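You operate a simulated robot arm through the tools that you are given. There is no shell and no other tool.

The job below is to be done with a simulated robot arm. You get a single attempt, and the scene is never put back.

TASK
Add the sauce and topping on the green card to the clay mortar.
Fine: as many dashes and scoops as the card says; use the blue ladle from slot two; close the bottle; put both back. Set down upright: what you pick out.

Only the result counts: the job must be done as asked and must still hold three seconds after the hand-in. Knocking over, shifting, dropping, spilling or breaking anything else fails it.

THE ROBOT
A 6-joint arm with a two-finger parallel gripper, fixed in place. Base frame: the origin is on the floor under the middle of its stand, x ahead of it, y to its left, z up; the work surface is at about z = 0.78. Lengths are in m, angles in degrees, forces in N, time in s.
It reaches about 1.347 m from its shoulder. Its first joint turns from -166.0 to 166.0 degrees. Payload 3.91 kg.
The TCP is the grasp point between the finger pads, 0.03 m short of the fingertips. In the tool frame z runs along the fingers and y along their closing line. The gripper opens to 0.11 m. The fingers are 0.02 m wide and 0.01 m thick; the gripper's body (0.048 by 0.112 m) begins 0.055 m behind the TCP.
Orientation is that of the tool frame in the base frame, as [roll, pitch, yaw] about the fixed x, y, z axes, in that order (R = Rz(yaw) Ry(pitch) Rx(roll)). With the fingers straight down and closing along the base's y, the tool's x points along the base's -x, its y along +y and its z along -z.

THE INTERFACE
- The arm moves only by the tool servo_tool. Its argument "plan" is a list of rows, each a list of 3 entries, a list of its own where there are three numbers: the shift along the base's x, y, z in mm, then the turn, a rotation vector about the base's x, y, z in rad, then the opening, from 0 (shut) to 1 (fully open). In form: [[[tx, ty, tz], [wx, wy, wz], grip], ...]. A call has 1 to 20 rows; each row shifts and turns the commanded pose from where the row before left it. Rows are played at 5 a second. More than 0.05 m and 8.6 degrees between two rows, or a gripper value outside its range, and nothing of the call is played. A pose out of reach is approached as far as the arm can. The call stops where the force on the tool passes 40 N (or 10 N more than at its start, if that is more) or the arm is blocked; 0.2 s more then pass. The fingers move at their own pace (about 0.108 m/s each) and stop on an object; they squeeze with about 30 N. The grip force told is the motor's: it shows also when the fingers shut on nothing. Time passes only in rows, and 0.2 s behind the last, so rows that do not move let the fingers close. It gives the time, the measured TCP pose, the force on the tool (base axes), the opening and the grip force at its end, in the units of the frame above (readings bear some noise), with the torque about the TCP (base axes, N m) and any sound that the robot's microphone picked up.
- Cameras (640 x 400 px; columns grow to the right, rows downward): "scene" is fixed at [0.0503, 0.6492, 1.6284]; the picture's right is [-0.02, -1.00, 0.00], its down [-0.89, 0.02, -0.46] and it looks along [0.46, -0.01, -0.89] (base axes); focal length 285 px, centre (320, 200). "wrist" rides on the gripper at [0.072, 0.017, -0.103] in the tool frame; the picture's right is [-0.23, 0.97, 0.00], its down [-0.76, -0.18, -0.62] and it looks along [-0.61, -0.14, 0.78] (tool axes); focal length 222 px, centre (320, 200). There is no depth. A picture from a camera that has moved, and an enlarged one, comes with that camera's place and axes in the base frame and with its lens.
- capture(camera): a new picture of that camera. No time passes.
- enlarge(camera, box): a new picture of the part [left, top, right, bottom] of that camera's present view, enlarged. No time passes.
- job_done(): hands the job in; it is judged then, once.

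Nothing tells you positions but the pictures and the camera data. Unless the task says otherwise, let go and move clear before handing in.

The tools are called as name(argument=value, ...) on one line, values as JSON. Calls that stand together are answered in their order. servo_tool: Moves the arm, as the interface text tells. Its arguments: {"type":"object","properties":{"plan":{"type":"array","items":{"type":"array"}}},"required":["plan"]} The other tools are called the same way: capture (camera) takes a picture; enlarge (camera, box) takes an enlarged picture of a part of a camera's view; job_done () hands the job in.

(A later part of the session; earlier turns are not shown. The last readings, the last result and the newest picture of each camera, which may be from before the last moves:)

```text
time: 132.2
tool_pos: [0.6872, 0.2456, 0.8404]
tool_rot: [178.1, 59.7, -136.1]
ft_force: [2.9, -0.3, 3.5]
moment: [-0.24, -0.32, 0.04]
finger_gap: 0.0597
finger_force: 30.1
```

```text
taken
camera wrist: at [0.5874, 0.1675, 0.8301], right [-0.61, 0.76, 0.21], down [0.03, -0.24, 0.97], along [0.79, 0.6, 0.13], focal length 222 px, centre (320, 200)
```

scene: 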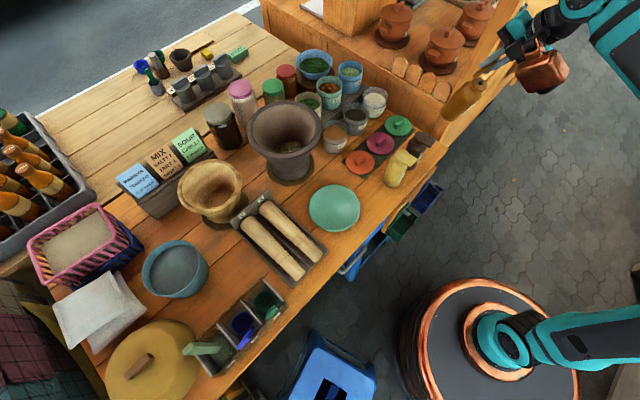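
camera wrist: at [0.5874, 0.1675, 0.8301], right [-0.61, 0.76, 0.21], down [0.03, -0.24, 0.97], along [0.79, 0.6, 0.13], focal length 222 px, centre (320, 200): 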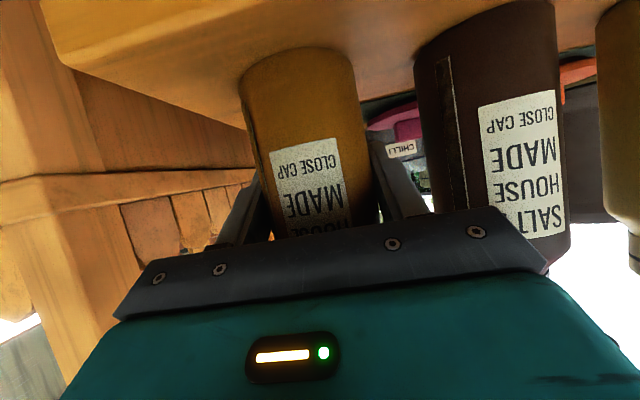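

Gripped deep at 59.7 mm. I'm lifting and checking the hold.

servo_tool(plan=[[[0, 0, 8], [0, 0, 0], 0.3], [[0, 0, 15], [0, 0, 0], 0.3], [[0, 0, 25], [0, 0, 0], 0.3], [[0, 0, 35], [0, 0, 0], 0.3], [[0, 0, 40], [0, 0, 0], 0.3], [[0, 0, 40], [0, 0, 0], 0.3], [[0, 0, 40], [0, 0, 0], 0.3], [[0, 0, 40], [0, 0, 0], 0.3], [[0, 0, 35], [0, 0, 0], 0.3], [[0, 0, 22], [0, 0, 0], 0.3], [[0, 0, 10], [0, 0, 0], 0.3], [[0, 0, 0], [0, 0, 0], 0.3]])

enlarge(camera="scene", box=[390, 0, 550, 120])

```text
time: 134.8
tool_pos: [0.6877, 0.2467, 1.1512]
tool_rot: [178.2, 59.5, -136.0]
ft_force: [0.6, -0.8, -6.7]
moment: [-0.04, -0.09, -0.03]
finger_gap: 0.0595
finger_force: 29.5
```

```text
3.33 times, centred on (470, 60) of scene
camera zoom: at [0.0503, 0.6492, 1.6284], right [-0.02, -1.0, 0.0], down [-0.89, 0.02, -0.46], along [0.46, -0.01, -0.89], focal length 950 px, centre (-180, 667)
```

zoom: 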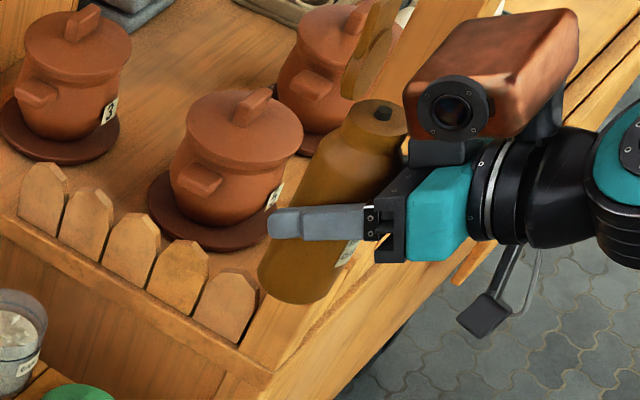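

Holding well. Now I'm carrying it toward the mortar while yawing the hand left (heading 46° → 97°).

servo_tool(plan=[[[-4, 10, 0], [0, 0, 0.03], 0.3], [[-7, 20, 0], [0, 0, 0.055], 0.3], [[-10, 29, 0], [0, 0, 0.065], 0.3], [[-10.5, 30, 0], [0, 0, 0.065], 0.3], [[-10.5, 30, 0], [0, 0, 0.065], 0.3], [[-10.5, 30, 0], [0, 0, 0.065], 0.3], [[-10.5, 30, 0], [0, 0, 0.065], 0.3], [[-10.5, 30, 0], [0, 0, 0.065], 0.3], [[-10.5, 30, 0], [0, 0, 0.065], 0.3], [[-10.5, 30, 0], [0, 0, 0.065], 0.3], [[-10.5, 30, 0], [0, 0, 0.065], 0.3], [[-10.5, 30, 0], [0, 0, 0.065], 0.3], [[-10.5, 30, 0], [0, 0, 0.065], 0.3], [[-10.5, 30, 0], [0, 0, 0.065], 0.3], [[-10.5, 30, 0], [0, 0, 0.06], 0.3], [[-10, 28, 0], [0, 0, 0.03], 0.3], [[-6, 17, 0], [0, 0, 0], 0.3], [[-3.5, 10, 0], [0, 0, 0], 0.3], [[0, 0, 0], [0, 0, 0], 0.3]])

capture(camera="scene")

capture(camera="wrist")

```text
time: 138.8
tool_pos: [0.5215, 0.7189, 1.1507]
tool_rot: [178.2, 59.7, -81.4]
ft_force: [0.6, -0.6, -7.2]
moment: [0.01, -0.1, 0.01]
finger_gap: 0.0588
finger_force: 30.0
```

```text
taken
```

scene: 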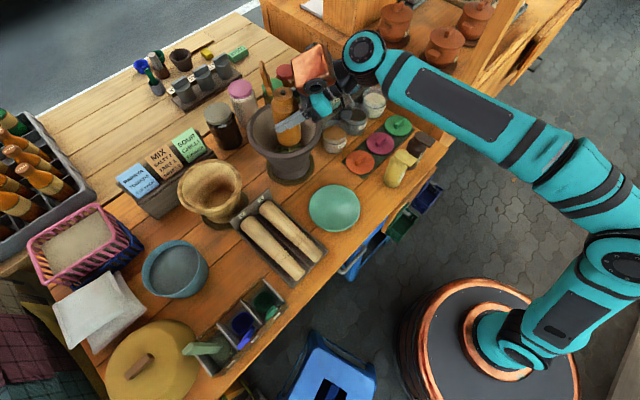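

```text
taken
camera wrist: at [0.5273, 0.5925, 1.1407], right [-0.98, -0.06, 0.21], down [0.22, -0.12, 0.97], along [-0.03, 0.99, 0.13], focal length 222 px, centre (320, 200)
```

wrist: 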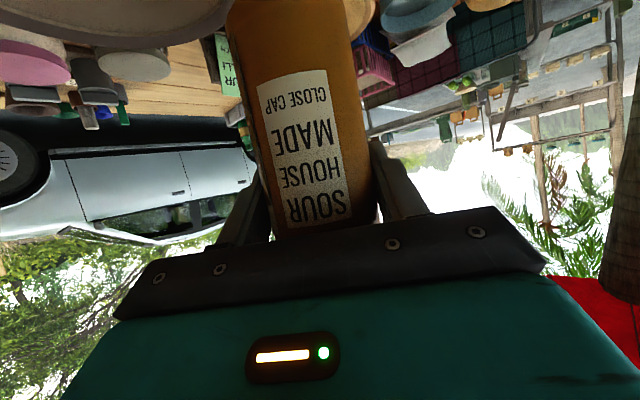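

The bottle has slid down in the grip during the carry (label moved, gap 58.8 mm). No time passes while I look, so I'll check how it sits before moving again.

enlarge(camera="scene", box=[230, 40, 370, 180])

enlarge(camera="wrist", box=[200, 0, 440, 260])

```text
2.86 times, centred on (300, 110) of scene
camera zoom: at [0.0503, 0.6492, 1.6284], right [-0.02, -1.0, 0.0], down [-0.89, 0.02, -0.46], along [0.46, -0.01, -0.89], focal length 814 px, centre (377, 457)
```

zoom: 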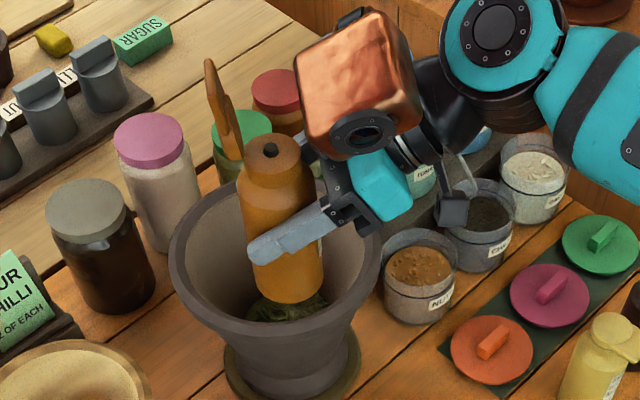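

```text
1.54 times, centred on (320, 130) of wrist
camera zoom: at [0.5273, 0.5925, 1.1407], right [-0.98, -0.06, 0.21], down [0.22, -0.12, 0.97], along [-0.03, 0.99, 0.13], focal length 342 px, centre (320, 308)
```

zoom: 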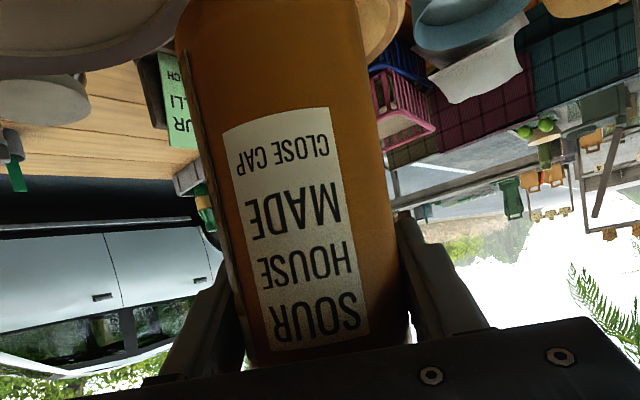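

It slid ~3.5 cm down and is held near its shoulder now. Rather than risk tipping it, I'll move it gently (small steps, no rotation) to a clear spot beside the mortar at about (0.605, 0.59), set it down and regrip it lower.

servo_tool(plan=[[[3, -4.5, 0], [0, 0, 0], 0.3], [[4.2, -6.5, 0], [0, 0, 0], 0.3], [[4.2, -6.5, 0], [0, 0, 0], 0.3], [[4.2, -6.5, 0], [0, 0, 0], 0.3], [[4.2, -6.5, 0], [0, 0, 0], 0.3], [[4.2, -6.5, 0], [0, 0, 0], 0.3], [[4.2, -6.5, 0], [0, 0, 0], 0.3], [[4.2, -6.5, 0], [0, 0, 0], 0.3], [[4.2, -6.5, 0], [0, 0, 0], 0.3], [[4.2, -6.5, 0], [0, 0, 0], 0.3]])

capture(camera="wrist")

```text
time: 141.0
tool_pos: [0.5602, 0.658, 1.1519]
tool_rot: [178.0, 59.6, -81.3]
ft_force: [0.5, -0.3, -6.1]
moment: [0.03, 0.0, 0.05]
finger_gap: 0.059
finger_force: 30.1
```

```text
taken
camera wrist: at [0.5668, 0.5307, 1.1411], right [-0.98, -0.06, 0.21], down [0.22, -0.12, 0.97], along [-0.03, 0.99, 0.13], focal length 222 px, centre (320, 200)
```

wrist: 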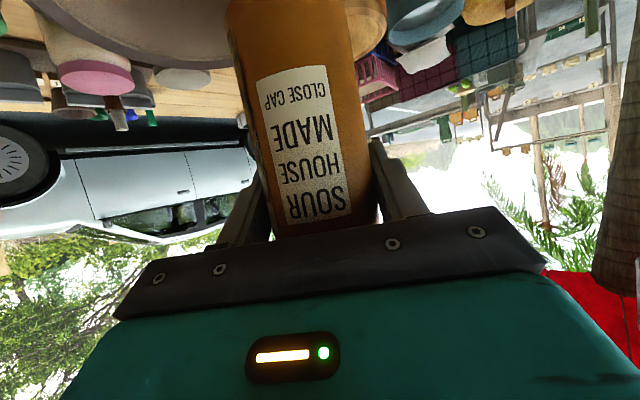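

No further slip. I'll continue to the spot.

servo_tool(plan=[[[4.4, -6.8, 0], [0, 0, 0], 0.3], [[4.4, -6.8, 0], [0, 0, 0], 0.3], [[4.4, -6.8, 0], [0, 0, 0], 0.3], [[4.4, -6.8, 0], [0, 0, 0], 0.3], [[4.4, -6.8, 0], [0, 0, 0], 0.3], [[4.4, -6.8, 0], [0, 0, 0], 0.3], [[4.4, -6.8, 0], [0, 0, 0], 0.3], [[4.4, -6.8, 0], [0, 0, 0], 0.3], [[4.4, -6.8, 0], [0, 0, 0], 0.3], [[4.4, -6.8, 0], [0, 0, 0], 0.3], [[0, 0, 0], [0, 0, 0], 0.3]])

capture(camera="scene")

capture(camera="wrist")

```text
time: 143.4
tool_pos: [0.6049, 0.5889, 1.1491]
tool_rot: [178.2, 59.6, -81.3]
ft_force: [0.1, -1.3, -5.5]
moment: [0.01, 0.03, -0.01]
finger_gap: 0.0593
finger_force: 29.6
```

```text
taken
```

scene: 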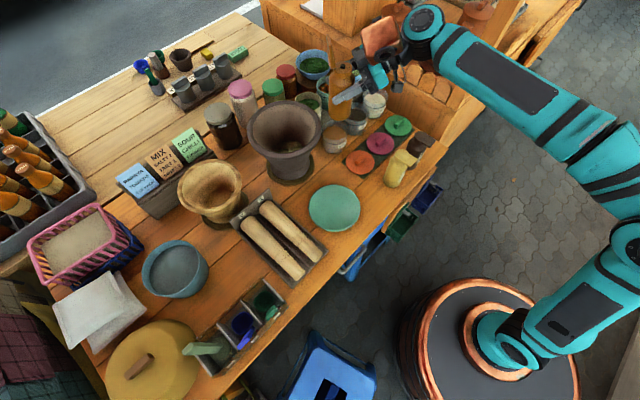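

```text
taken
camera wrist: at [0.6105, 0.4621, 1.1392], right [-0.98, -0.06, 0.21], down [0.22, -0.12, 0.97], along [-0.03, 0.99, 0.13], focal length 222 px, centre (320, 200)
```

wrist: 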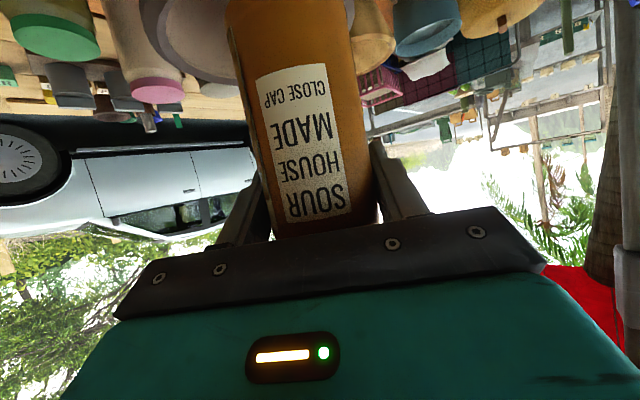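

Stable. I'm descending gently at this spot.

servo_tool(plan=[[[0, 0.5, -6], [0, 0, 0], 0.3], [[0, 0.5, -10], [0, 0, 0], 0.3], [[0, 0.5, -10], [0, 0, 0], 0.3], [[0, 0.5, -10], [0, 0, 0], 0.3], [[0, 0.5, -10], [0, 0, 0], 0.3], [[0, 0.5, -10], [0, 0, 0], 0.3], [[0, 0, -10], [0, 0, 0], 0.3], [[0, 0, -10], [0, 0, 0], 0.3], [[0, 0, -10], [0, 0, 0], 0.3], [[0, 0, -10], [0, 0, 0], 0.3], [[0, 0, -10], [0, 0, 0], 0.3], [[0, 0, -10], [0, 0, 0], 0.3], [[0, 0, -10], [0, 0, 0], 0.3], [[0, 0, -10], [0, 0, 0], 0.3], [[0, 0, -10], [0, 0, 0], 0.3], [[0, 0, -10], [0, 0, 0], 0.3], [[0, 0, -10], [0, 0, 0], 0.3], [[0, 0, -10], [0, 0, 0], 0.3], [[0, 0, -10], [0, 0, 0], 0.3], [[0, 0, -10], [0, 0, 0], 0.3]])

capture(camera="wrist")

enlarge(camera="scene", box=[270, 70, 420, 210])

```text
time: 147.6
tool_pos: [0.606, 0.5918, 0.9541]
tool_rot: [178.2, 59.6, -81.3]
ft_force: [0.4, -0.5, -6.8]
moment: [0.0, 0.01, 0.01]
finger_gap: 0.0592
finger_force: 29.5
```

```text
taken
camera wrist: at [0.6117, 0.4651, 0.9442], right [-0.98, -0.06, 0.21], down [0.22, -0.12, 0.97], along [-0.03, 0.99, 0.13], focal length 222 px, centre (320, 200)
```

wrist: 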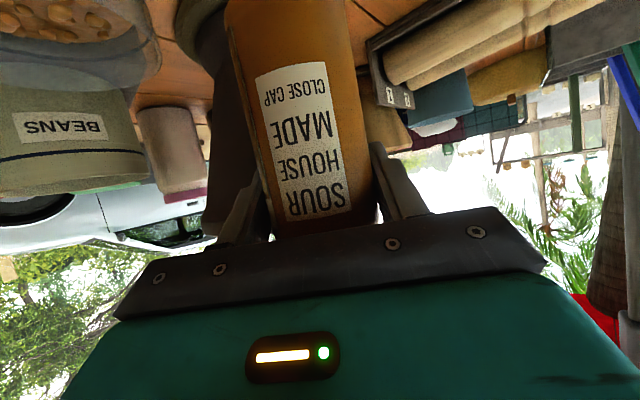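

```text
2.86 times, centred on (345, 140) of scene
camera zoom: at [0.0503, 0.6492, 1.6284], right [-0.02, -1.0, 0.0], down [-0.89, 0.02, -0.46], along [0.46, -0.01, -0.89], focal length 814 px, centre (249, 371)
```

zoom: 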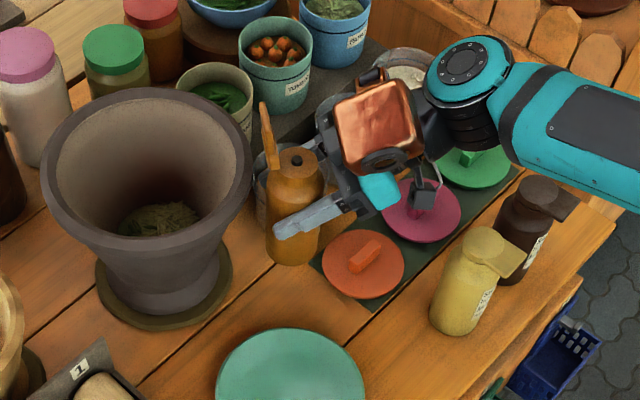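

servo_tool(plan=[[[0, 0, -10], [0, 0, 0], 0.3], [[0, 0, -10], [0, 0, 0], 0.3], [[0, 0, -10], [0, 0, 0], 0.3], [[0, 0, -10], [0, 0, 0], 0.3], [[0, 0, -10], [0, 0, 0], 0.3], [[0, 0, -8], [0, 0, 0], 0.3], [[0, 0, -6], [0, 0, 0], 0.3], [[0, 0, -4], [0, 0, 0], 0.3], [[0, 0, 0], [0, 0, 0], 0.3]])

enlarge(camera="scene", box=[270, 70, 420, 210])

```text
time: 149.6
tool_pos: [0.6057, 0.5911, 0.8863]
tool_rot: [178.2, 59.6, -81.3]
ft_force: [0.4, 0.2, -6.7]
moment: [0.05, 0.0, 0.02]
finger_gap: 0.059
finger_force: 30.1
```

```text
2.86 times, centred on (345, 140) of scene
camera zoom: at [0.0503, 0.6492, 1.6284], right [-0.02, -1.0, 0.0], down [-0.89, 0.02, -0.46], along [0.46, -0.01, -0.89], focal length 814 px, centre (249, 371)
```

zoom: 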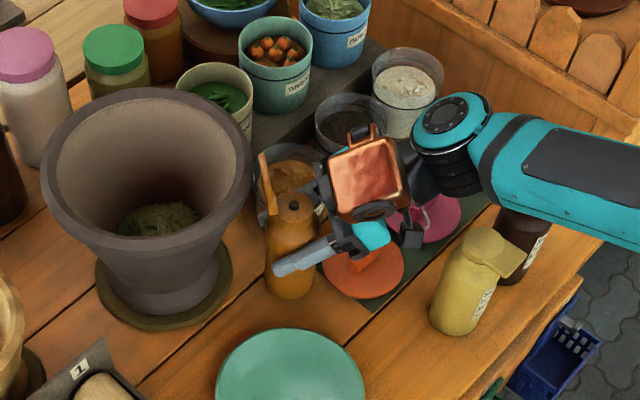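

servo_tool(plan=[[[0, 0, -3], [0, 0, 0], 0.3], [[0, 0, -3], [0, 0, 0], 0.3], [[0, 0, 0], [0, 0, 0], 0.3]])

```text
time: 150.4
tool_pos: [0.6035, 0.5913, 0.8805]
tool_rot: [178.0, 59.6, -81.4]
ft_force: [0.6, -0.4, -6.9]
moment: [0.02, 0.0, 0.01]
finger_gap: 0.0591
finger_force: 29.9
```

servo_tool(plan=[[[0, 0, -3], [0, 0, 0], 0.3], [[0, 0, -2], [0, 0, 0], 0.3], [[0, 0, 0], [0, 0, 0], 0.3]])

```text
time: 151.2
tool_pos: [0.6041, 0.5914, 0.8744]
tool_rot: [178.0, 59.6, -81.4]
ft_force: [0.4, -0.2, -6.3]
moment: [0.01, -0.03, -0.01]
finger_gap: 0.0592
finger_force: 29.9
```

servo_tool(plan=[[[0, 0, -2], [0, 0, 0], 0.3], [[0, 0, -2], [0, 0, 0], 0.3], [[0, 0, 0], [0, 0, 0], 0.3]])

```text
time: 152.0
tool_pos: [0.605, 0.5917, 0.871]
tool_rot: [178.2, 59.6, -81.2]
ft_force: [0.9, 0.0, -5.0]
moment: [0.05, -0.05, 0.01]
finger_gap: 0.0591
finger_force: 30.4
```

servo_tool(plan=[[[0, 0, -1.5], [0, 0, 0], 0.3], [[0, 0, -1.5], [0, 0, 0], 0.3], [[0, 0, 0], [0, 0, 0], 0.3]])

```text
time: 152.8
tool_pos: [0.6038, 0.5913, 0.8715]
tool_rot: [178.4, 59.8, -81.1]
ft_force: [-1.7, -1.0, 24.3]
moment: [-0.18, -0.75, 0.02]
finger_gap: 0.0594
finger_force: 30.0
```

The bottle is on the table (24 N without slipping, so the grip itself is strong; jerky rotation is the likely culprit). I'll release, lower the hand 20 mm, and regrip lower.

servo_tool(plan=[[[0, 0, 1], [0, 0, 0], 0.3], [[0, 0, 0], [0, 0, 0], 0.5], [[0, 0, 0], [0, 0, 0], 0.65], [[0, 0, 0], [0, 0, 0], 0.7], [[0, 0, 0], [0, 0, 0], 0.7]])

enlarge(camera="scene", box=[270, 70, 420, 210])

capture(camera="wrist")

```text
time: 154.0
tool_pos: [0.604, 0.5906, 0.8698]
tool_rot: [178.2, 59.6, -81.3]
ft_force: [0.2, -0.6, -0.4]
moment: [0.0, 0.01, 0.01]
finger_gap: 0.0768
finger_force: 0.1
```

```text
2.86 times, centred on (345, 140) of scene
camera zoom: at [0.0503, 0.6492, 1.6284], right [-0.02, -1.0, 0.0], down [-0.89, 0.02, -0.46], along [0.46, -0.01, -0.89], focal length 814 px, centre (249, 371)
```

zoom: 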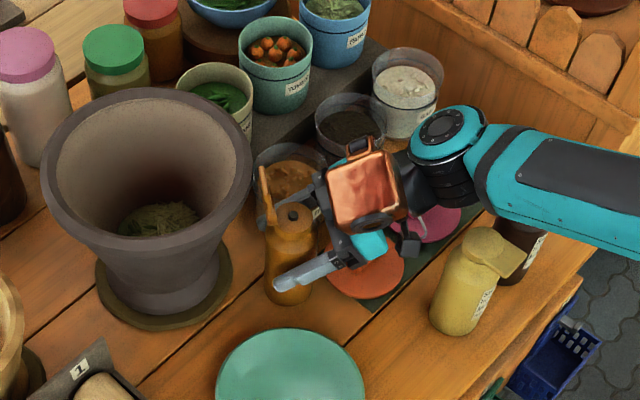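

```text
taken
camera wrist: at [0.6101, 0.4648, 0.8592], right [-0.98, -0.06, 0.21], down [0.22, -0.12, 0.97], along [-0.03, 0.99, 0.13], focal length 222 px, centre (320, 200)
```

wrist: 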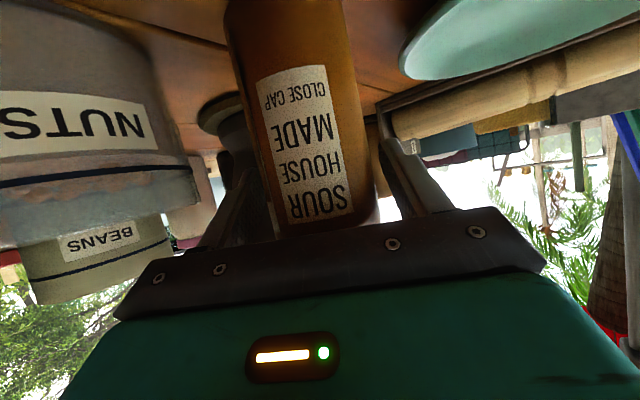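

servo_tool(plan=[[[0, 0, -5], [0, 0, 0], 0.7], [[0, 0, -5], [0, 0, 0], 0.7], [[0, 0, 0], [0, 0, 0], 0.7], [[0, 0, 0], [0, 0, 0], 0.55], [[0, 0, 0], [0, 0, 0], 0.45], [[0, 0, 0], [0, 0, 0], 0.3], [[0, 0, 0], [0, 0, 0], 0.3]])

capture(camera="wrist")

```text
time: 155.6
tool_pos: [0.6038, 0.5926, 0.8598]
tool_rot: [178.2, 59.7, -81.2]
ft_force: [-1.0, 0.5, 1.0]
moment: [0.05, -0.13, 0.03]
finger_gap: 0.0595
finger_force: 30.1
```

```text
taken
camera wrist: at [0.6102, 0.4654, 0.8495], right [-0.98, -0.06, 0.21], down [0.22, -0.12, 0.97], along [-0.03, 0.99, 0.13], focal length 222 px, centre (320, 200)
```

wrist: 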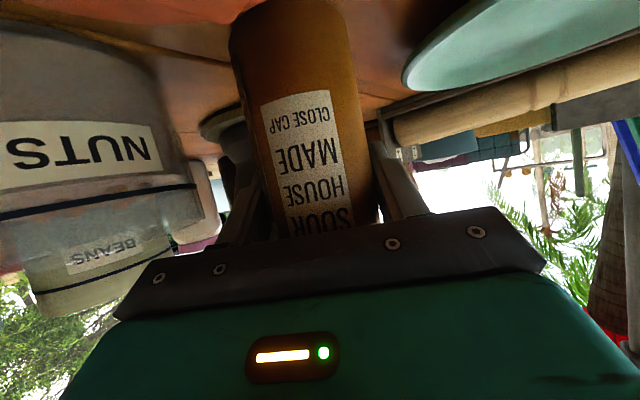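

Regripped at 80 mm above the base. I'm lifting in small, smooth steps.

servo_tool(plan=[[[0, 0, 3], [0, 0, 0], 0.3], [[0, 0, 5], [0, 0, 0], 0.3], [[0, 0, 8], [0, 0, 0], 0.3], [[0, 0, 10], [0, 0, 0], 0.3], [[0, 0, 10], [0, 0, 0], 0.3], [[0, 0, 12], [0, 0, 0], 0.3], [[0, 0, 12], [0, 0, 0], 0.3], [[0, 0, 12], [0, 0, 0], 0.3], [[0, 0, 12], [0, 0, 0], 0.3], [[0, 0, 12], [0, 0, 0], 0.3], [[0, 0, 12], [0, 0, 0], 0.3], [[0, 0, 12], [0, 0, 0], 0.3], [[0, 0, 12], [0, 0, 0], 0.3], [[0, 0, 12], [0, 0, 0], 0.3], [[0, 0, 12], [0, 0, 0], 0.3], [[0, 0, 12], [0, 0, 0], 0.3], [[0, 0, 12], [0, 0, 0], 0.3], [[0, 0, 12], [0, 0, 0], 0.3], [[0, 0, 12], [0, 0, 0], 0.3], [[0, 0, 12], [0, 0, 0], 0.3]])

servo_tool(plan=[[[0, 0, 12], [0, 0, 0], 0.3], [[0, 0, 12], [0, 0, 0], 0.3], [[0, 0, 12], [0, 0, 0], 0.3], [[0, 0, 10], [0, 0, 0], 0.3], [[0, 0, 8], [0, 0, 0], 0.3], [[0, 0, 4], [0, 0, 0], 0.3], [[0, 0, 0], [0, 0, 0], 0.3]])

capture(camera="wrist")

```text
time: 159.8
tool_pos: [0.6053, 0.5911, 1.0758]
tool_rot: [178.2, 59.7, -81.2]
ft_force: [0.8, 0.2, -6.4]
moment: [0.04, 0.02, 0.02]
finger_gap: 0.0593
finger_force: 30.8
```

```text
time: 161.4
tool_pos: [0.6039, 0.5922, 1.1324]
tool_rot: [178.1, 59.5, -81.3]
ft_force: [0.0, 0.1, -6.4]
moment: [0.03, -0.04, 0.04]
finger_gap: 0.0594
finger_force: 30.1
```

```text
taken
camera wrist: at [0.6109, 0.4652, 1.1231], right [-0.98, -0.06, 0.21], down [0.22, -0.12, 0.97], along [-0.03, 0.99, 0.13], focal length 222 px, centre (320, 200)
```

wrist: 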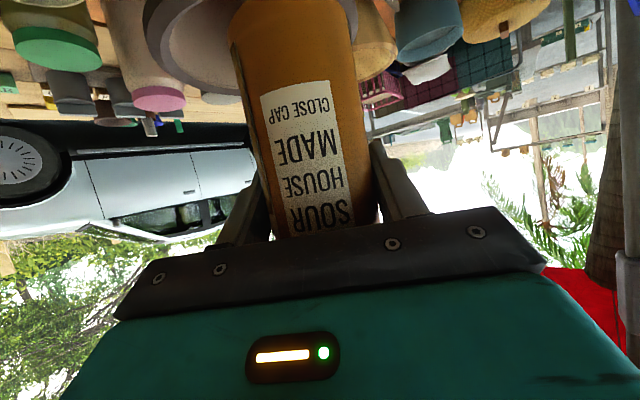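

A small slip (~7 mm) occurred while lifting, while horizontal moves have been slip-free. I'll translate over the mortar now.

servo_tool(plan=[[[-2, 4, 0], [0, 0, 0], 0.3], [[-3.4, 7.9, 0], [0, 0, 0], 0.3], [[-3.4, 7.9, 0], [0, 0, 0], 0.3], [[-3.4, 7.9, 0], [0, 0, 0], 0.3], [[-3.4, 7.9, 0], [0, 0, 0], 0.3], [[-3.4, 7.9, 0], [0, 0, 0], 0.3], [[-3.4, 7.9, 0], [0, 0, 0], 0.3], [[-3.4, 7.9, 0], [0, 0, 0], 0.3], [[-3.4, 7.9, 0], [0, 0, 0], 0.3], [[-3.4, 7.9, 0], [0, 0, 0], 0.3], [[-3.4, 7.9, 0], [0, 0, 0], 0.3], [[-3.4, 7.9, 0], [0, 0, 0], 0.3], [[-3.4, 7.9, 0], [0, 0, 0], 0.3], [[-3.4, 7.9, 0], [0, 0, 0], 0.3], [[-3.4, 7.9, 0], [0, 0, 0], 0.3], [[-3.4, 7.9, 0], [0, 0, 0], 0.3], [[-3.4, 7.9, 0], [0, 0, 0], 0.3], [[-2, 4.5, 0], [0, 0, 0], 0.3]])

capture(camera="wrist")

enlarge(camera="scene", box=[220, 30, 380, 190])

```text
time: 165.2
tool_pos: [0.547, 0.7265, 1.1343]
tool_rot: [178.1, 59.6, -81.3]
ft_force: [0.4, 0.0, -5.6]
moment: [0.01, 0.02, 0.0]
finger_gap: 0.059
finger_force: 29.9
```

```text
taken
camera wrist: at [0.553, 0.5996, 1.1236], right [-0.98, -0.06, 0.21], down [0.22, -0.12, 0.97], along [-0.03, 0.99, 0.13], focal length 222 px, centre (320, 200)
```

wrist: 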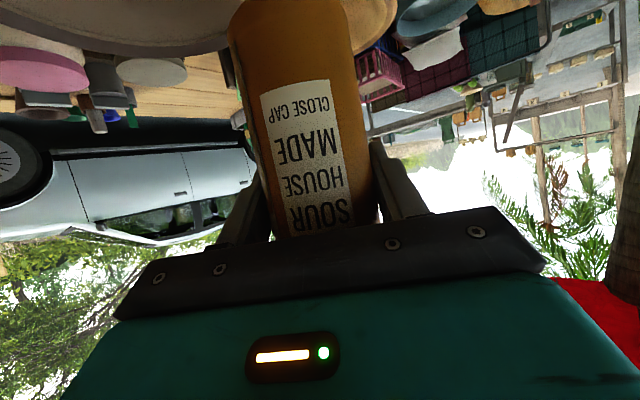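

```text
2.50 times, centred on (300, 110) of scene
camera zoom: at [0.0503, 0.6492, 1.6284], right [-0.02, -1.0, 0.0], down [-0.89, 0.02, -0.46], along [0.46, -0.01, -0.89], focal length 712 px, centre (370, 425)
```

zoom: 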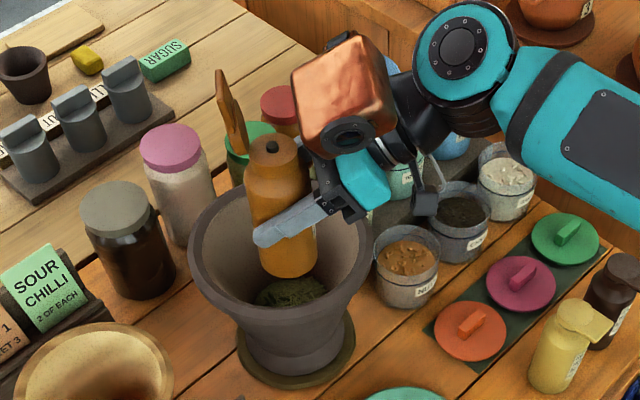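

Over the mortar with no slip in translation. I'm starting the tilt in small steps with checks.

servo_tool(plan=[[[0, 0, 0], [-0.0078, 0.029, 0], 0.3], [[0, 0, 0], [-0.0129, 0.0483, 0], 0.3], [[0, 0, 0], [-0.0129, 0.0483, 0], 0.3], [[0, 0, 0], [-0.0129, 0.0483, 0], 0.3], [[0, 0, 0], [-0.0129, 0.0483, 0], 0.3], [[0, 0, 0], [-0.0129, 0.0483, 0], 0.3]])

capture(camera="wrist")

enlarge(camera="scene", box=[220, 30, 380, 190])

```text
time: 166.6
tool_pos: [0.5455, 0.7275, 1.1339]
tool_rot: [149.9, 54.5, -105.3]
ft_force: [0.0, -0.1, -5.2]
moment: [0.06, -0.01, 0.02]
finger_gap: 0.0594
finger_force: 30.0
```

```text
taken
camera wrist: at [0.5504, 0.5996, 1.1317], right [-0.88, -0.04, 0.47], down [0.47, -0.05, 0.88], along [-0.01, 1.0, 0.06], focal length 222 px, centre (320, 200)
```

wrist: 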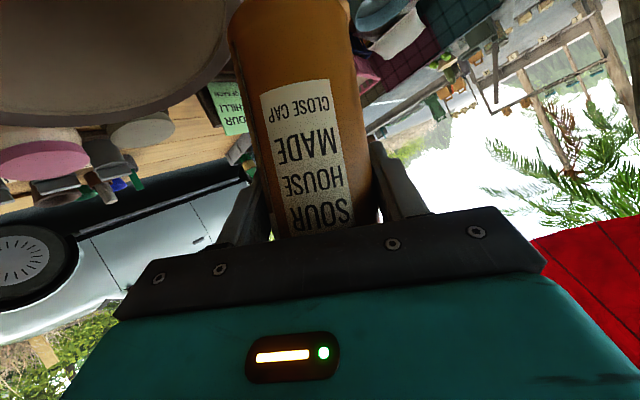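

```text
2.50 times, centred on (300, 110) of scene
camera zoom: at [0.0503, 0.6492, 1.6284], right [-0.02, -1.0, 0.0], down [-0.89, 0.02, -0.46], along [0.46, -0.01, -0.89], focal length 712 px, centre (370, 425)
```

zoom: 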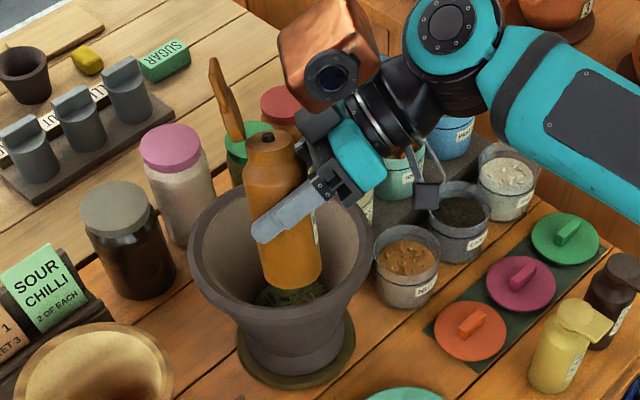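

No slip so far at ~16°. I'll continue to ~55°.

servo_tool(plan=[[[0, 0, 0], [-0.0155, 0.058, 0], 0.3], [[0, 0, 0], [-0.0155, 0.058, 0], 0.3], [[0, 0, 0], [-0.0155, 0.058, 0], 0.3], [[0, 0, 0], [-0.0155, 0.058, 0], 0.3], [[0, 0, 0], [-0.0155, 0.058, 0], 0.3], [[0, 0, 0], [-0.0155, 0.058, 0], 0.3], [[0, 0, 0], [-0.0155, 0.058, 0], 0.3], [[0, 0, 0], [-0.0155, 0.058, 0], 0.3], [[0, 0, 0], [-0.0155, 0.058, 0], 0.3], [[0, 0, 0], [-0.0155, 0.058, 0], 0.3], [[0, 0, 0], [-0.0155, 0.058, 0], 0.3]])

capture(camera="wrist")

enlarge(camera="scene", box=[220, 30, 380, 190])

```text
time: 169.0
tool_pos: [0.5474, 0.7272, 1.1339]
tool_rot: [113.2, 27.5, -130.4]
ft_force: [0.2, -0.7, -6.7]
moment: [0.05, -0.15, 0.0]
finger_gap: 0.0593
finger_force: 30.2
```

```text
taken
camera wrist: at [0.5556, 0.6007, 1.1496], right [-0.43, 0.09, 0.9], down [0.9, 0.07, 0.43], along [-0.02, 0.99, -0.11], focal length 222 px, centre (320, 200)
```

wrist: 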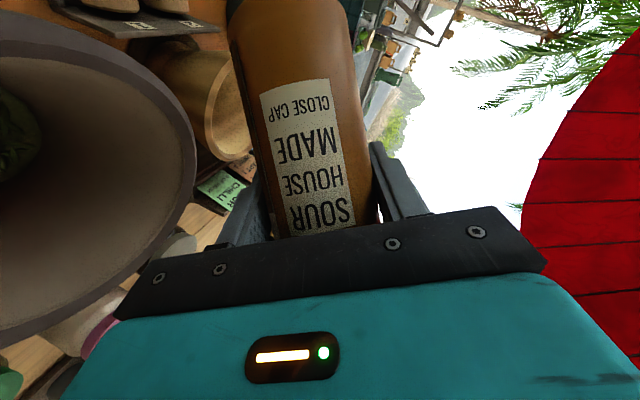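

```text
2.50 times, centred on (300, 110) of scene
camera zoom: at [0.0503, 0.6492, 1.6284], right [-0.02, -1.0, 0.0], down [-0.89, 0.02, -0.46], along [0.46, -0.01, -0.89], focal length 712 px, centre (370, 425)
```

zoom: 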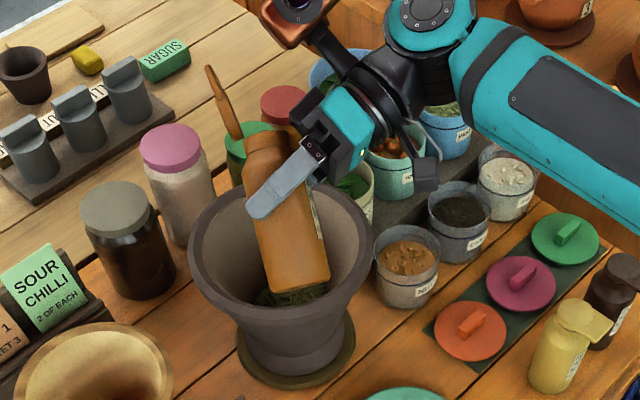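

Grip is steady at ~54° and the nozzle is over the mortar's centre. I'll continue to ~75°.

servo_tool(plan=[[[0, 0, 0], [-0.0155, 0.058, 0], 0.3], [[0, 0, 0], [-0.0155, 0.058, 0], 0.3], [[0, 0, 0], [-0.0155, 0.058, 0], 0.3], [[0, 0, 0], [-0.0155, 0.058, 0], 0.3], [[0, 0, 0], [-0.0155, 0.058, 0], 0.3], [[0, 0, 0], [-0.0155, 0.058, 0], 0.3]])

capture(camera="wrist")

enlarge(camera="scene", box=[220, 30, 380, 190])

```text
time: 170.4
tool_pos: [0.5467, 0.7284, 1.1326]
tool_rot: [101.5, 10.0, -134.3]
ft_force: [1.2, 0.1, -6.0]
moment: [0.05, -0.16, -0.01]
finger_gap: 0.0594
finger_force: 30.3
```

```text
taken
camera wrist: at [0.563, 0.603, 1.1569], right [-0.1, 0.18, 0.98], down [0.99, 0.09, 0.08], along [-0.07, 0.98, -0.18], focal length 222 px, centre (320, 200)
```

wrist: 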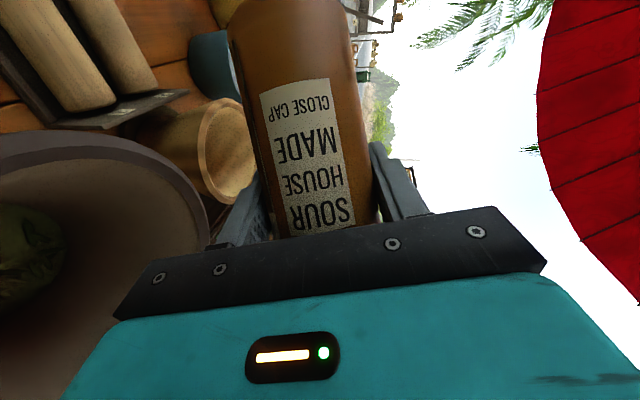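

```text
2.50 times, centred on (300, 110) of scene
camera zoom: at [0.0503, 0.6492, 1.6284], right [-0.02, -1.0, 0.0], down [-0.89, 0.02, -0.46], along [0.46, -0.01, -0.89], focal length 712 px, centre (370, 425)
```

zoom: 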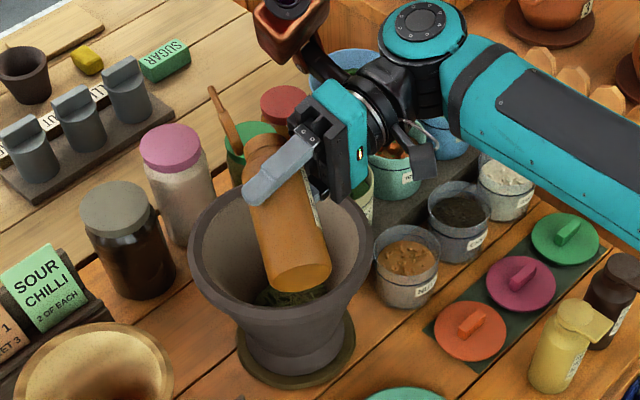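

servo_tool(plan=[[[0, 0, 0], [-0.0155, 0.058, 0], 0.3], [[0, 0, 0], [-0.0155, 0.058, 0], 0.3], [[0, 0, 0], [-0.0155, 0.058, 0], 0.3], [[0, 0, 0], [-0.0155, 0.058, 0], 0.3]])

servo_tool(plan=[[[0, 0, 0], [-0.0155, 0.058, 0], 0.3], [[0, 0, 0], [-0.0155, 0.058, 0], 0.3], [[0, 0, 0], [-0.0155, 0.058, 0], 0.3]])

enlarge(camera="scene", box=[220, 30, 380, 190])

capture(camera="wrist")

```text
time: 171.4
tool_pos: [0.546, 0.7267, 1.1335]
tool_rot: [94.5, -1.7, -134.7]
ft_force: [-0.1, -1.0, -6.5]
moment: [0.04, -0.13, 0.0]
finger_gap: 0.0594
finger_force: 30.6
```

```text
time: 172.2
tool_pos: [0.5467, 0.7274, 1.134]
tool_rot: [89.2, -10.6, -134.3]
ft_force: [0.2, 0.5, -7.1]
moment: [0.04, -0.14, -0.01]
finger_gap: 0.0589
finger_force: 30.2
```

```text
2.50 times, centred on (300, 110) of scene
camera zoom: at [0.0503, 0.6492, 1.6284], right [-0.02, -1.0, 0.0], down [-0.89, 0.02, -0.46], along [0.46, -0.01, -0.89], focal length 712 px, centre (370, 425)
```

zoom: 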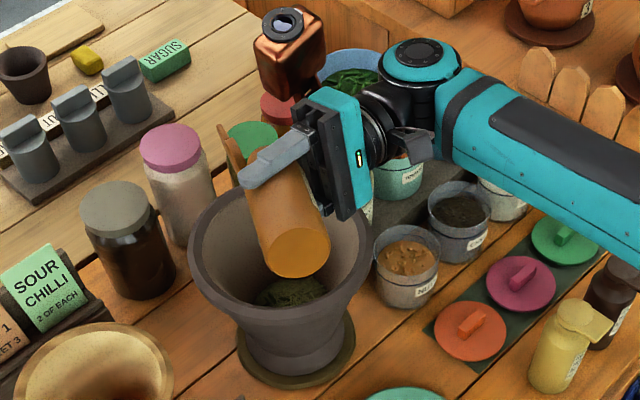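

```text
taken
camera wrist: at [0.5739, 0.6059, 1.1618], right [0.29, 0.28, 0.92], down [0.94, 0.08, -0.32], along [-0.16, 0.96, -0.24], focal length 222 px, centre (320, 200)
```

wrist: 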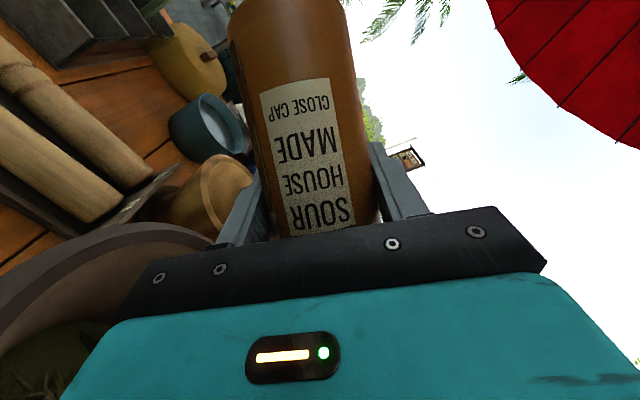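

At ~98°, nothing has come out yet. I'll continue in small increments, watching for a sound.

servo_tool(plan=[[[0, 0, 0], [-0.0155, 0.058, 0], 0.3], [[0, 0, 0], [-0.0155, 0.058, 0], 0.3], [[0, 0, 0], [0, 0, 0], 0.3]])

servo_tool(plan=[[[0, 0, 0], [-0.0155, 0.058, 0], 0.3], [[0, 0, 0], [-0.0155, 0.058, 0], 0.3], [[0, 0, 0], [0, 0, 0], 0.3]])

enlarge(camera="scene", box=[220, 30, 380, 190])

```text
time: 173.0
tool_pos: [0.5461, 0.7265, 1.133]
tool_rot: [85.6, -16.6, -133.4]
ft_force: [0.7, 0.7, -5.8]
moment: [0.04, -0.13, -0.02]
finger_gap: 0.0591
finger_force: 30.2
```

```text
time: 173.8
tool_pos: [0.5464, 0.7271, 1.1339]
tool_rot: [81.9, -22.3, -132.2]
ft_force: [-0.3, 0.3, -6.6]
moment: [0.08, -0.14, 0.02]
finger_gap: 0.0592
finger_force: 30.3
```

```text
2.50 times, centred on (300, 110) of scene
camera zoom: at [0.0503, 0.6492, 1.6284], right [-0.02, -1.0, 0.0], down [-0.89, 0.02, -0.46], along [0.46, -0.01, -0.89], focal length 712 px, centre (370, 425)
```

zoom: 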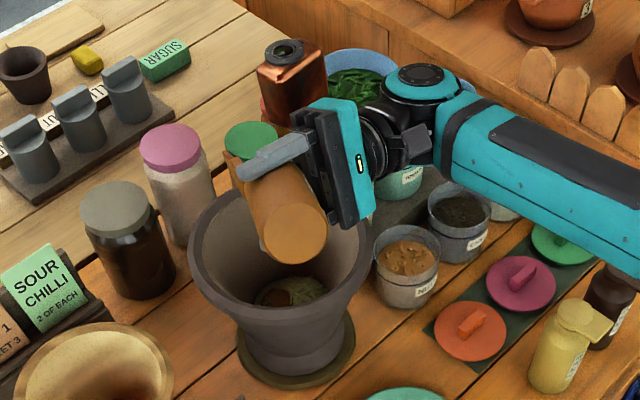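

I see a brownish spot in the mortar, so I'm zooming in to see whether a dash has landed.

enlarge(camera="scene", box=[265, 120, 320, 165])

capture(camera="wrist")

```text
8.89 times, centred on (292, 142) of scene
camera zoom: at [0.0503, 0.6492, 1.6284], right [-0.02, -1.0, 0.0], down [-0.89, 0.02, -0.46], along [0.46, -0.01, -0.89], focal length 2532 px, centre (564, 711)
```

zoom: 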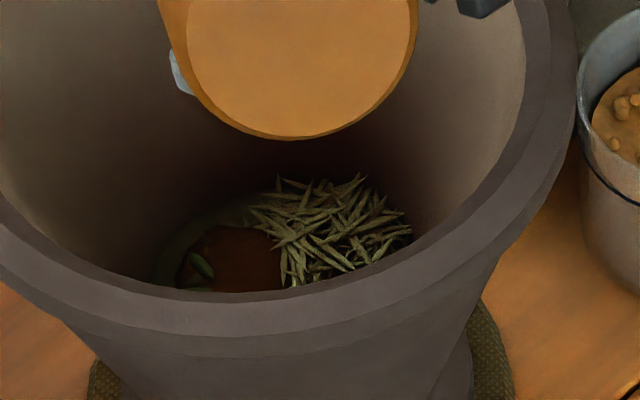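

```text
taken
camera wrist: at [0.5804, 0.6074, 1.1623], right [0.49, 0.33, 0.81], down [0.84, 0.05, -0.53], along [-0.22, 0.94, -0.26], focal length 222 px, centre (320, 200)
```

wrist: 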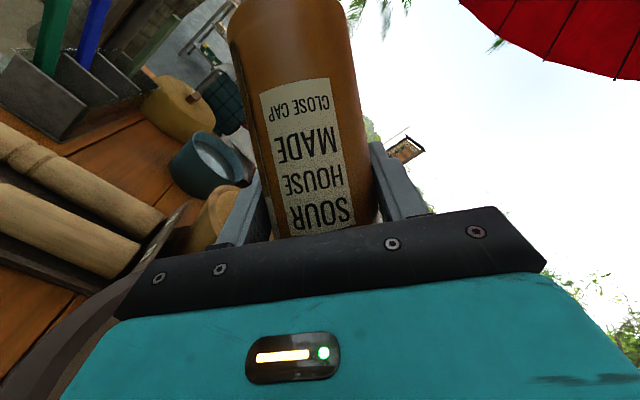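

A brown puddle of sauce has appeared beside the greens, so one tip has delivered sauce. I'll bring the bottle back up now and compare.

servo_tool(plan=[[[0, 0, 0], [0.0155, -0.058, 0], 0.3], [[0, 0, 0], [0.0155, -0.058, 0], 0.3], [[0, 0, 0], [0.0155, -0.058, 0], 0.3], [[0, 0, 0], [0.0155, -0.058, 0], 0.3], [[0, 0, 0], [0.0155, -0.058, 0], 0.3], [[0, 0, 0], [0.0155, -0.058, 0], 0.3], [[0, 0, 0], [0.0155, -0.058, 0], 0.3], [[0, 0, 0], [0.0155, -0.058, 0], 0.3], [[0, 0, 0], [0.0155, -0.058, 0], 0.3], [[0, 0, 0], [0.0155, -0.058, 0], 0.3]])

enlarge(camera="scene", box=[265, 120, 320, 165])

enlarge(camera="scene", box=[220, 30, 380, 190])

```text
time: 176.0
tool_pos: [0.5464, 0.726, 1.1343]
tool_rot: [99.9, 7.2, -134.6]
ft_force: [0.6, 0.4, -5.8]
moment: [0.07, -0.12, -0.03]
finger_gap: 0.059
finger_force: 29.7
```

```text
8.89 times, centred on (292, 142) of scene
camera zoom: at [0.0503, 0.6492, 1.6284], right [-0.02, -1.0, 0.0], down [-0.89, 0.02, -0.46], along [0.46, -0.01, -0.89], focal length 2532 px, centre (564, 711)
```

zoom: 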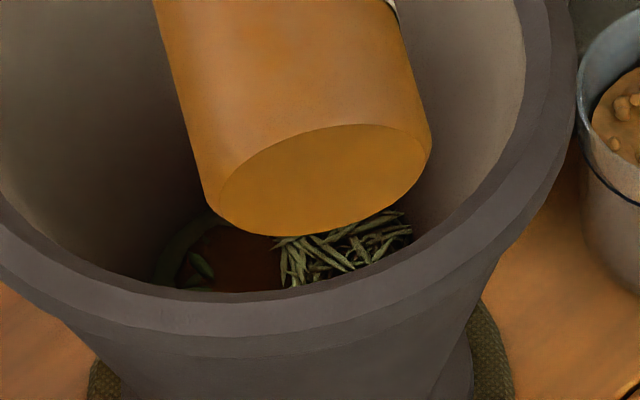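

```text
2.50 times, centred on (300, 110) of scene
camera zoom: at [0.0503, 0.6492, 1.6284], right [-0.02, -1.0, 0.0], down [-0.89, 0.02, -0.46], along [0.46, -0.01, -0.89], focal length 712 px, centre (370, 425)
```

zoom: 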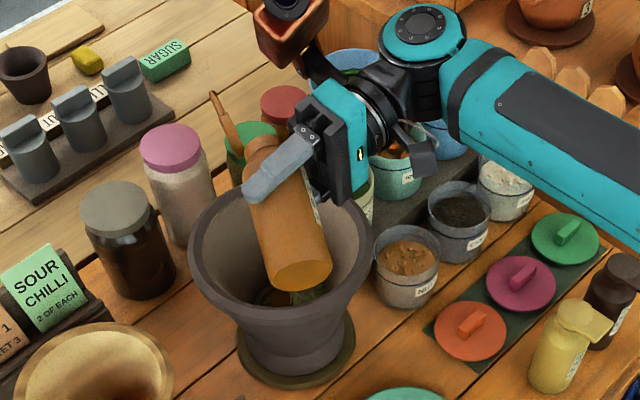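

servo_tool(plan=[[[0, 0, 0], [0.0155, -0.058, 0], 0.3], [[0, 0, 0], [0.0155, -0.058, 0], 0.3], [[0, 0, 0], [0.0155, -0.058, 0], 0.3], [[0, 0, 0], [0.0155, -0.058, 0], 0.3], [[0, 0, 0], [0.0155, -0.058, 0], 0.3], [[0, 0, 0], [0.0155, -0.058, 0], 0.3], [[0, 0, 0], [0.0155, -0.058, 0], 0.3], [[0, 0, 0], [0.0155, -0.058, 0], 0.3], [[0, 0, 0], [0.0155, -0.058, 0], 0.3], [[0, 0, 0], [0.0155, -0.058, 0], 0.3], [[0, 0, 0], [0.0155, -0.058, 0], 0.3], [[0, 0, 0], [0.0155, -0.058, 0], 0.3], [[0, 0, 0], [0.0155, -0.058, 0], 0.3], [[0, 0, 0], [0.0155, -0.058, 0], 0.3], [[0, 0, 0], [0.0155, -0.058, 0], 0.3], [[0, 0, 0], [0.0155, -0.058, 0], 0.3], [[0, 0, 0], [0.0155, -0.058, 0], 0.3], [[0, 0, 0], [0.0155, -0.058, 0], 0.3], [[0, 0, 0], [0.0155, -0.058, 0], 0.3], [[0, 0, 0], [0.0103, -0.0386, 0], 0.3]])

capture(camera="wrist")

enlarge(camera="scene", box=[265, 120, 320, 165])

enlarge(camera="scene", box=[220, 30, 380, 190])

```text
time: 180.2
tool_pos: [0.5466, 0.7265, 1.1334]
tool_rot: [159.2, 56.9, -97.6]
ft_force: [0.2, 0.0, -6.3]
moment: [-0.01, 0.0, -0.01]
finger_gap: 0.0592
finger_force: 29.9
```

```text
taken
camera wrist: at [0.5513, 0.5996, 1.1286], right [-0.92, -0.05, 0.38], down [0.38, -0.07, 0.92], along [-0.01, 1.0, 0.08], focal length 222 px, centre (320, 200)
```

wrist: 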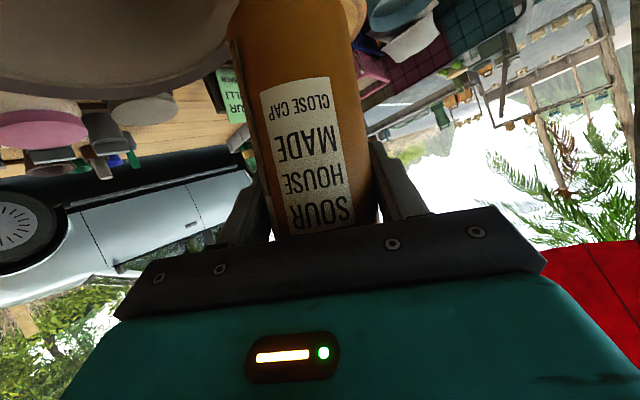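

```text
8.89 times, centred on (292, 142) of scene
camera zoom: at [0.0503, 0.6492, 1.6284], right [-0.02, -1.0, 0.0], down [-0.89, 0.02, -0.46], along [0.46, -0.01, -0.89], focal length 2532 px, centre (564, 711)
```

zoom: 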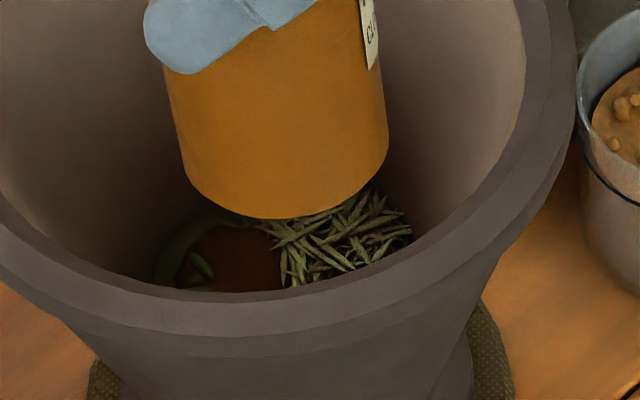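

```text
2.50 times, centred on (300, 110) of scene
camera zoom: at [0.0503, 0.6492, 1.6284], right [-0.02, -1.0, 0.0], down [-0.89, 0.02, -0.46], along [0.46, -0.01, -0.89], focal length 712 px, centre (370, 425)
```

zoom: 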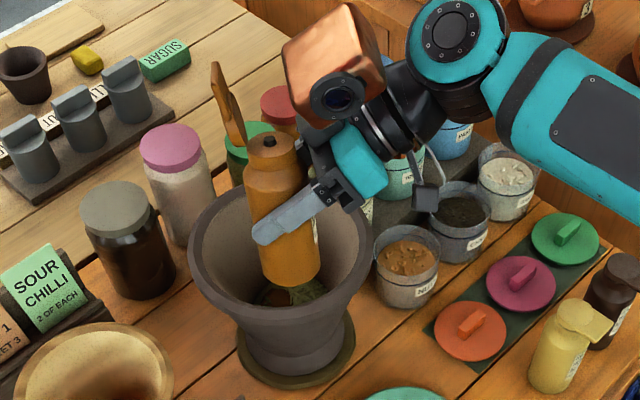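

One dash is in and the grip is unchanged. Now I'm repeating the same tip for the second dash.

servo_tool(plan=[[[0, 0, 0], [-0.0103, 0.0386, 0], 0.3], [[0, 0, 0], [-0.0155, 0.058, 0], 0.3], [[0, 0, 0], [-0.0155, 0.058, 0], 0.3], [[0, 0, 0], [-0.0155, 0.058, 0], 0.3], [[0, 0, 0], [-0.0155, 0.058, 0], 0.3], [[0, 0, 0], [-0.0155, 0.058, 0], 0.3], [[0, 0, 0], [-0.0155, 0.058, 0], 0.3], [[0, 0, 0], [-0.0155, 0.058, 0], 0.3], [[0, 0, 0], [-0.0155, 0.058, 0], 0.3], [[0, 0, 0], [-0.0155, 0.058, 0], 0.3], [[0, 0, 0], [-0.0155, 0.058, 0], 0.3], [[0, 0, 0], [-0.0155, 0.058, 0], 0.3], [[0, 0, 0], [-0.0155, 0.058, 0], 0.3], [[0, 0, 0], [-0.0155, 0.058, 0], 0.3], [[0, 0, 0], [-0.0155, 0.058, 0], 0.3], [[0, 0, 0], [-0.0155, 0.058, 0], 0.3], [[0, 0, 0], [-0.0155, 0.058, 0], 0.3], [[0, 0, 0], [-0.0155, 0.058, 0], 0.3], [[0, 0, 0], [-0.0155, 0.058, 0], 0.3], [[0, 0, 0], [-0.0155, 0.058, 0], 0.3]])

enlarge(camera="scene", box=[265, 120, 320, 165])

capture(camera="wrist")

```text
time: 184.4
tool_pos: [0.5471, 0.727, 1.1321]
tool_rot: [99.7, 7.1, -134.6]
ft_force: [0.6, 0.9, -6.2]
moment: [0.05, -0.16, 0.03]
finger_gap: 0.0593
finger_force: 30.1
```

```text
8.89 times, centred on (292, 142) of scene
camera zoom: at [0.0503, 0.6492, 1.6284], right [-0.02, -1.0, 0.0], down [-0.89, 0.02, -0.46], along [0.46, -0.01, -0.89], focal length 2532 px, centre (564, 711)
```

zoom: 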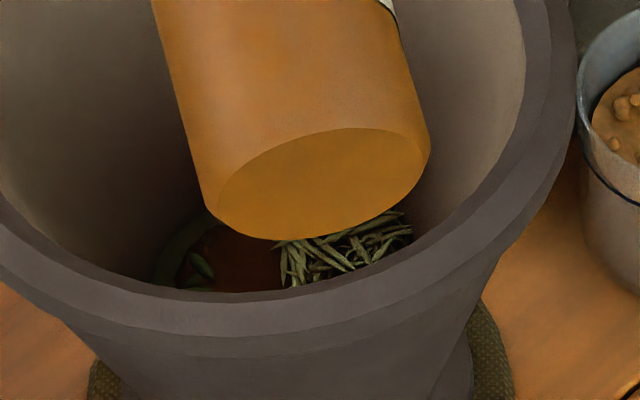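

```text
taken
camera wrist: at [0.5641, 0.6034, 1.1577], right [-0.04, 0.19, 0.98], down [1.0, 0.09, 0.03], along [-0.09, 0.98, -0.19], focal length 222 px, centre (320, 200)
```

wrist: 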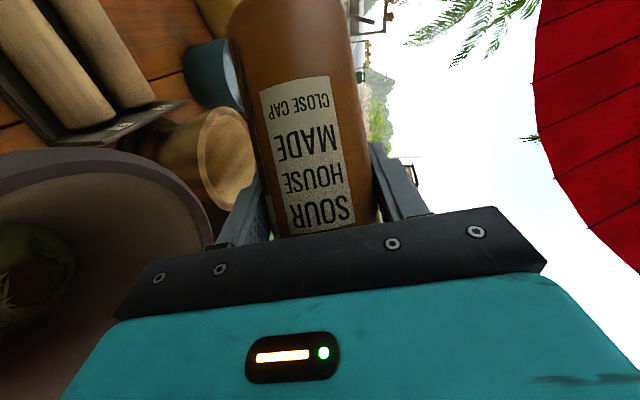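

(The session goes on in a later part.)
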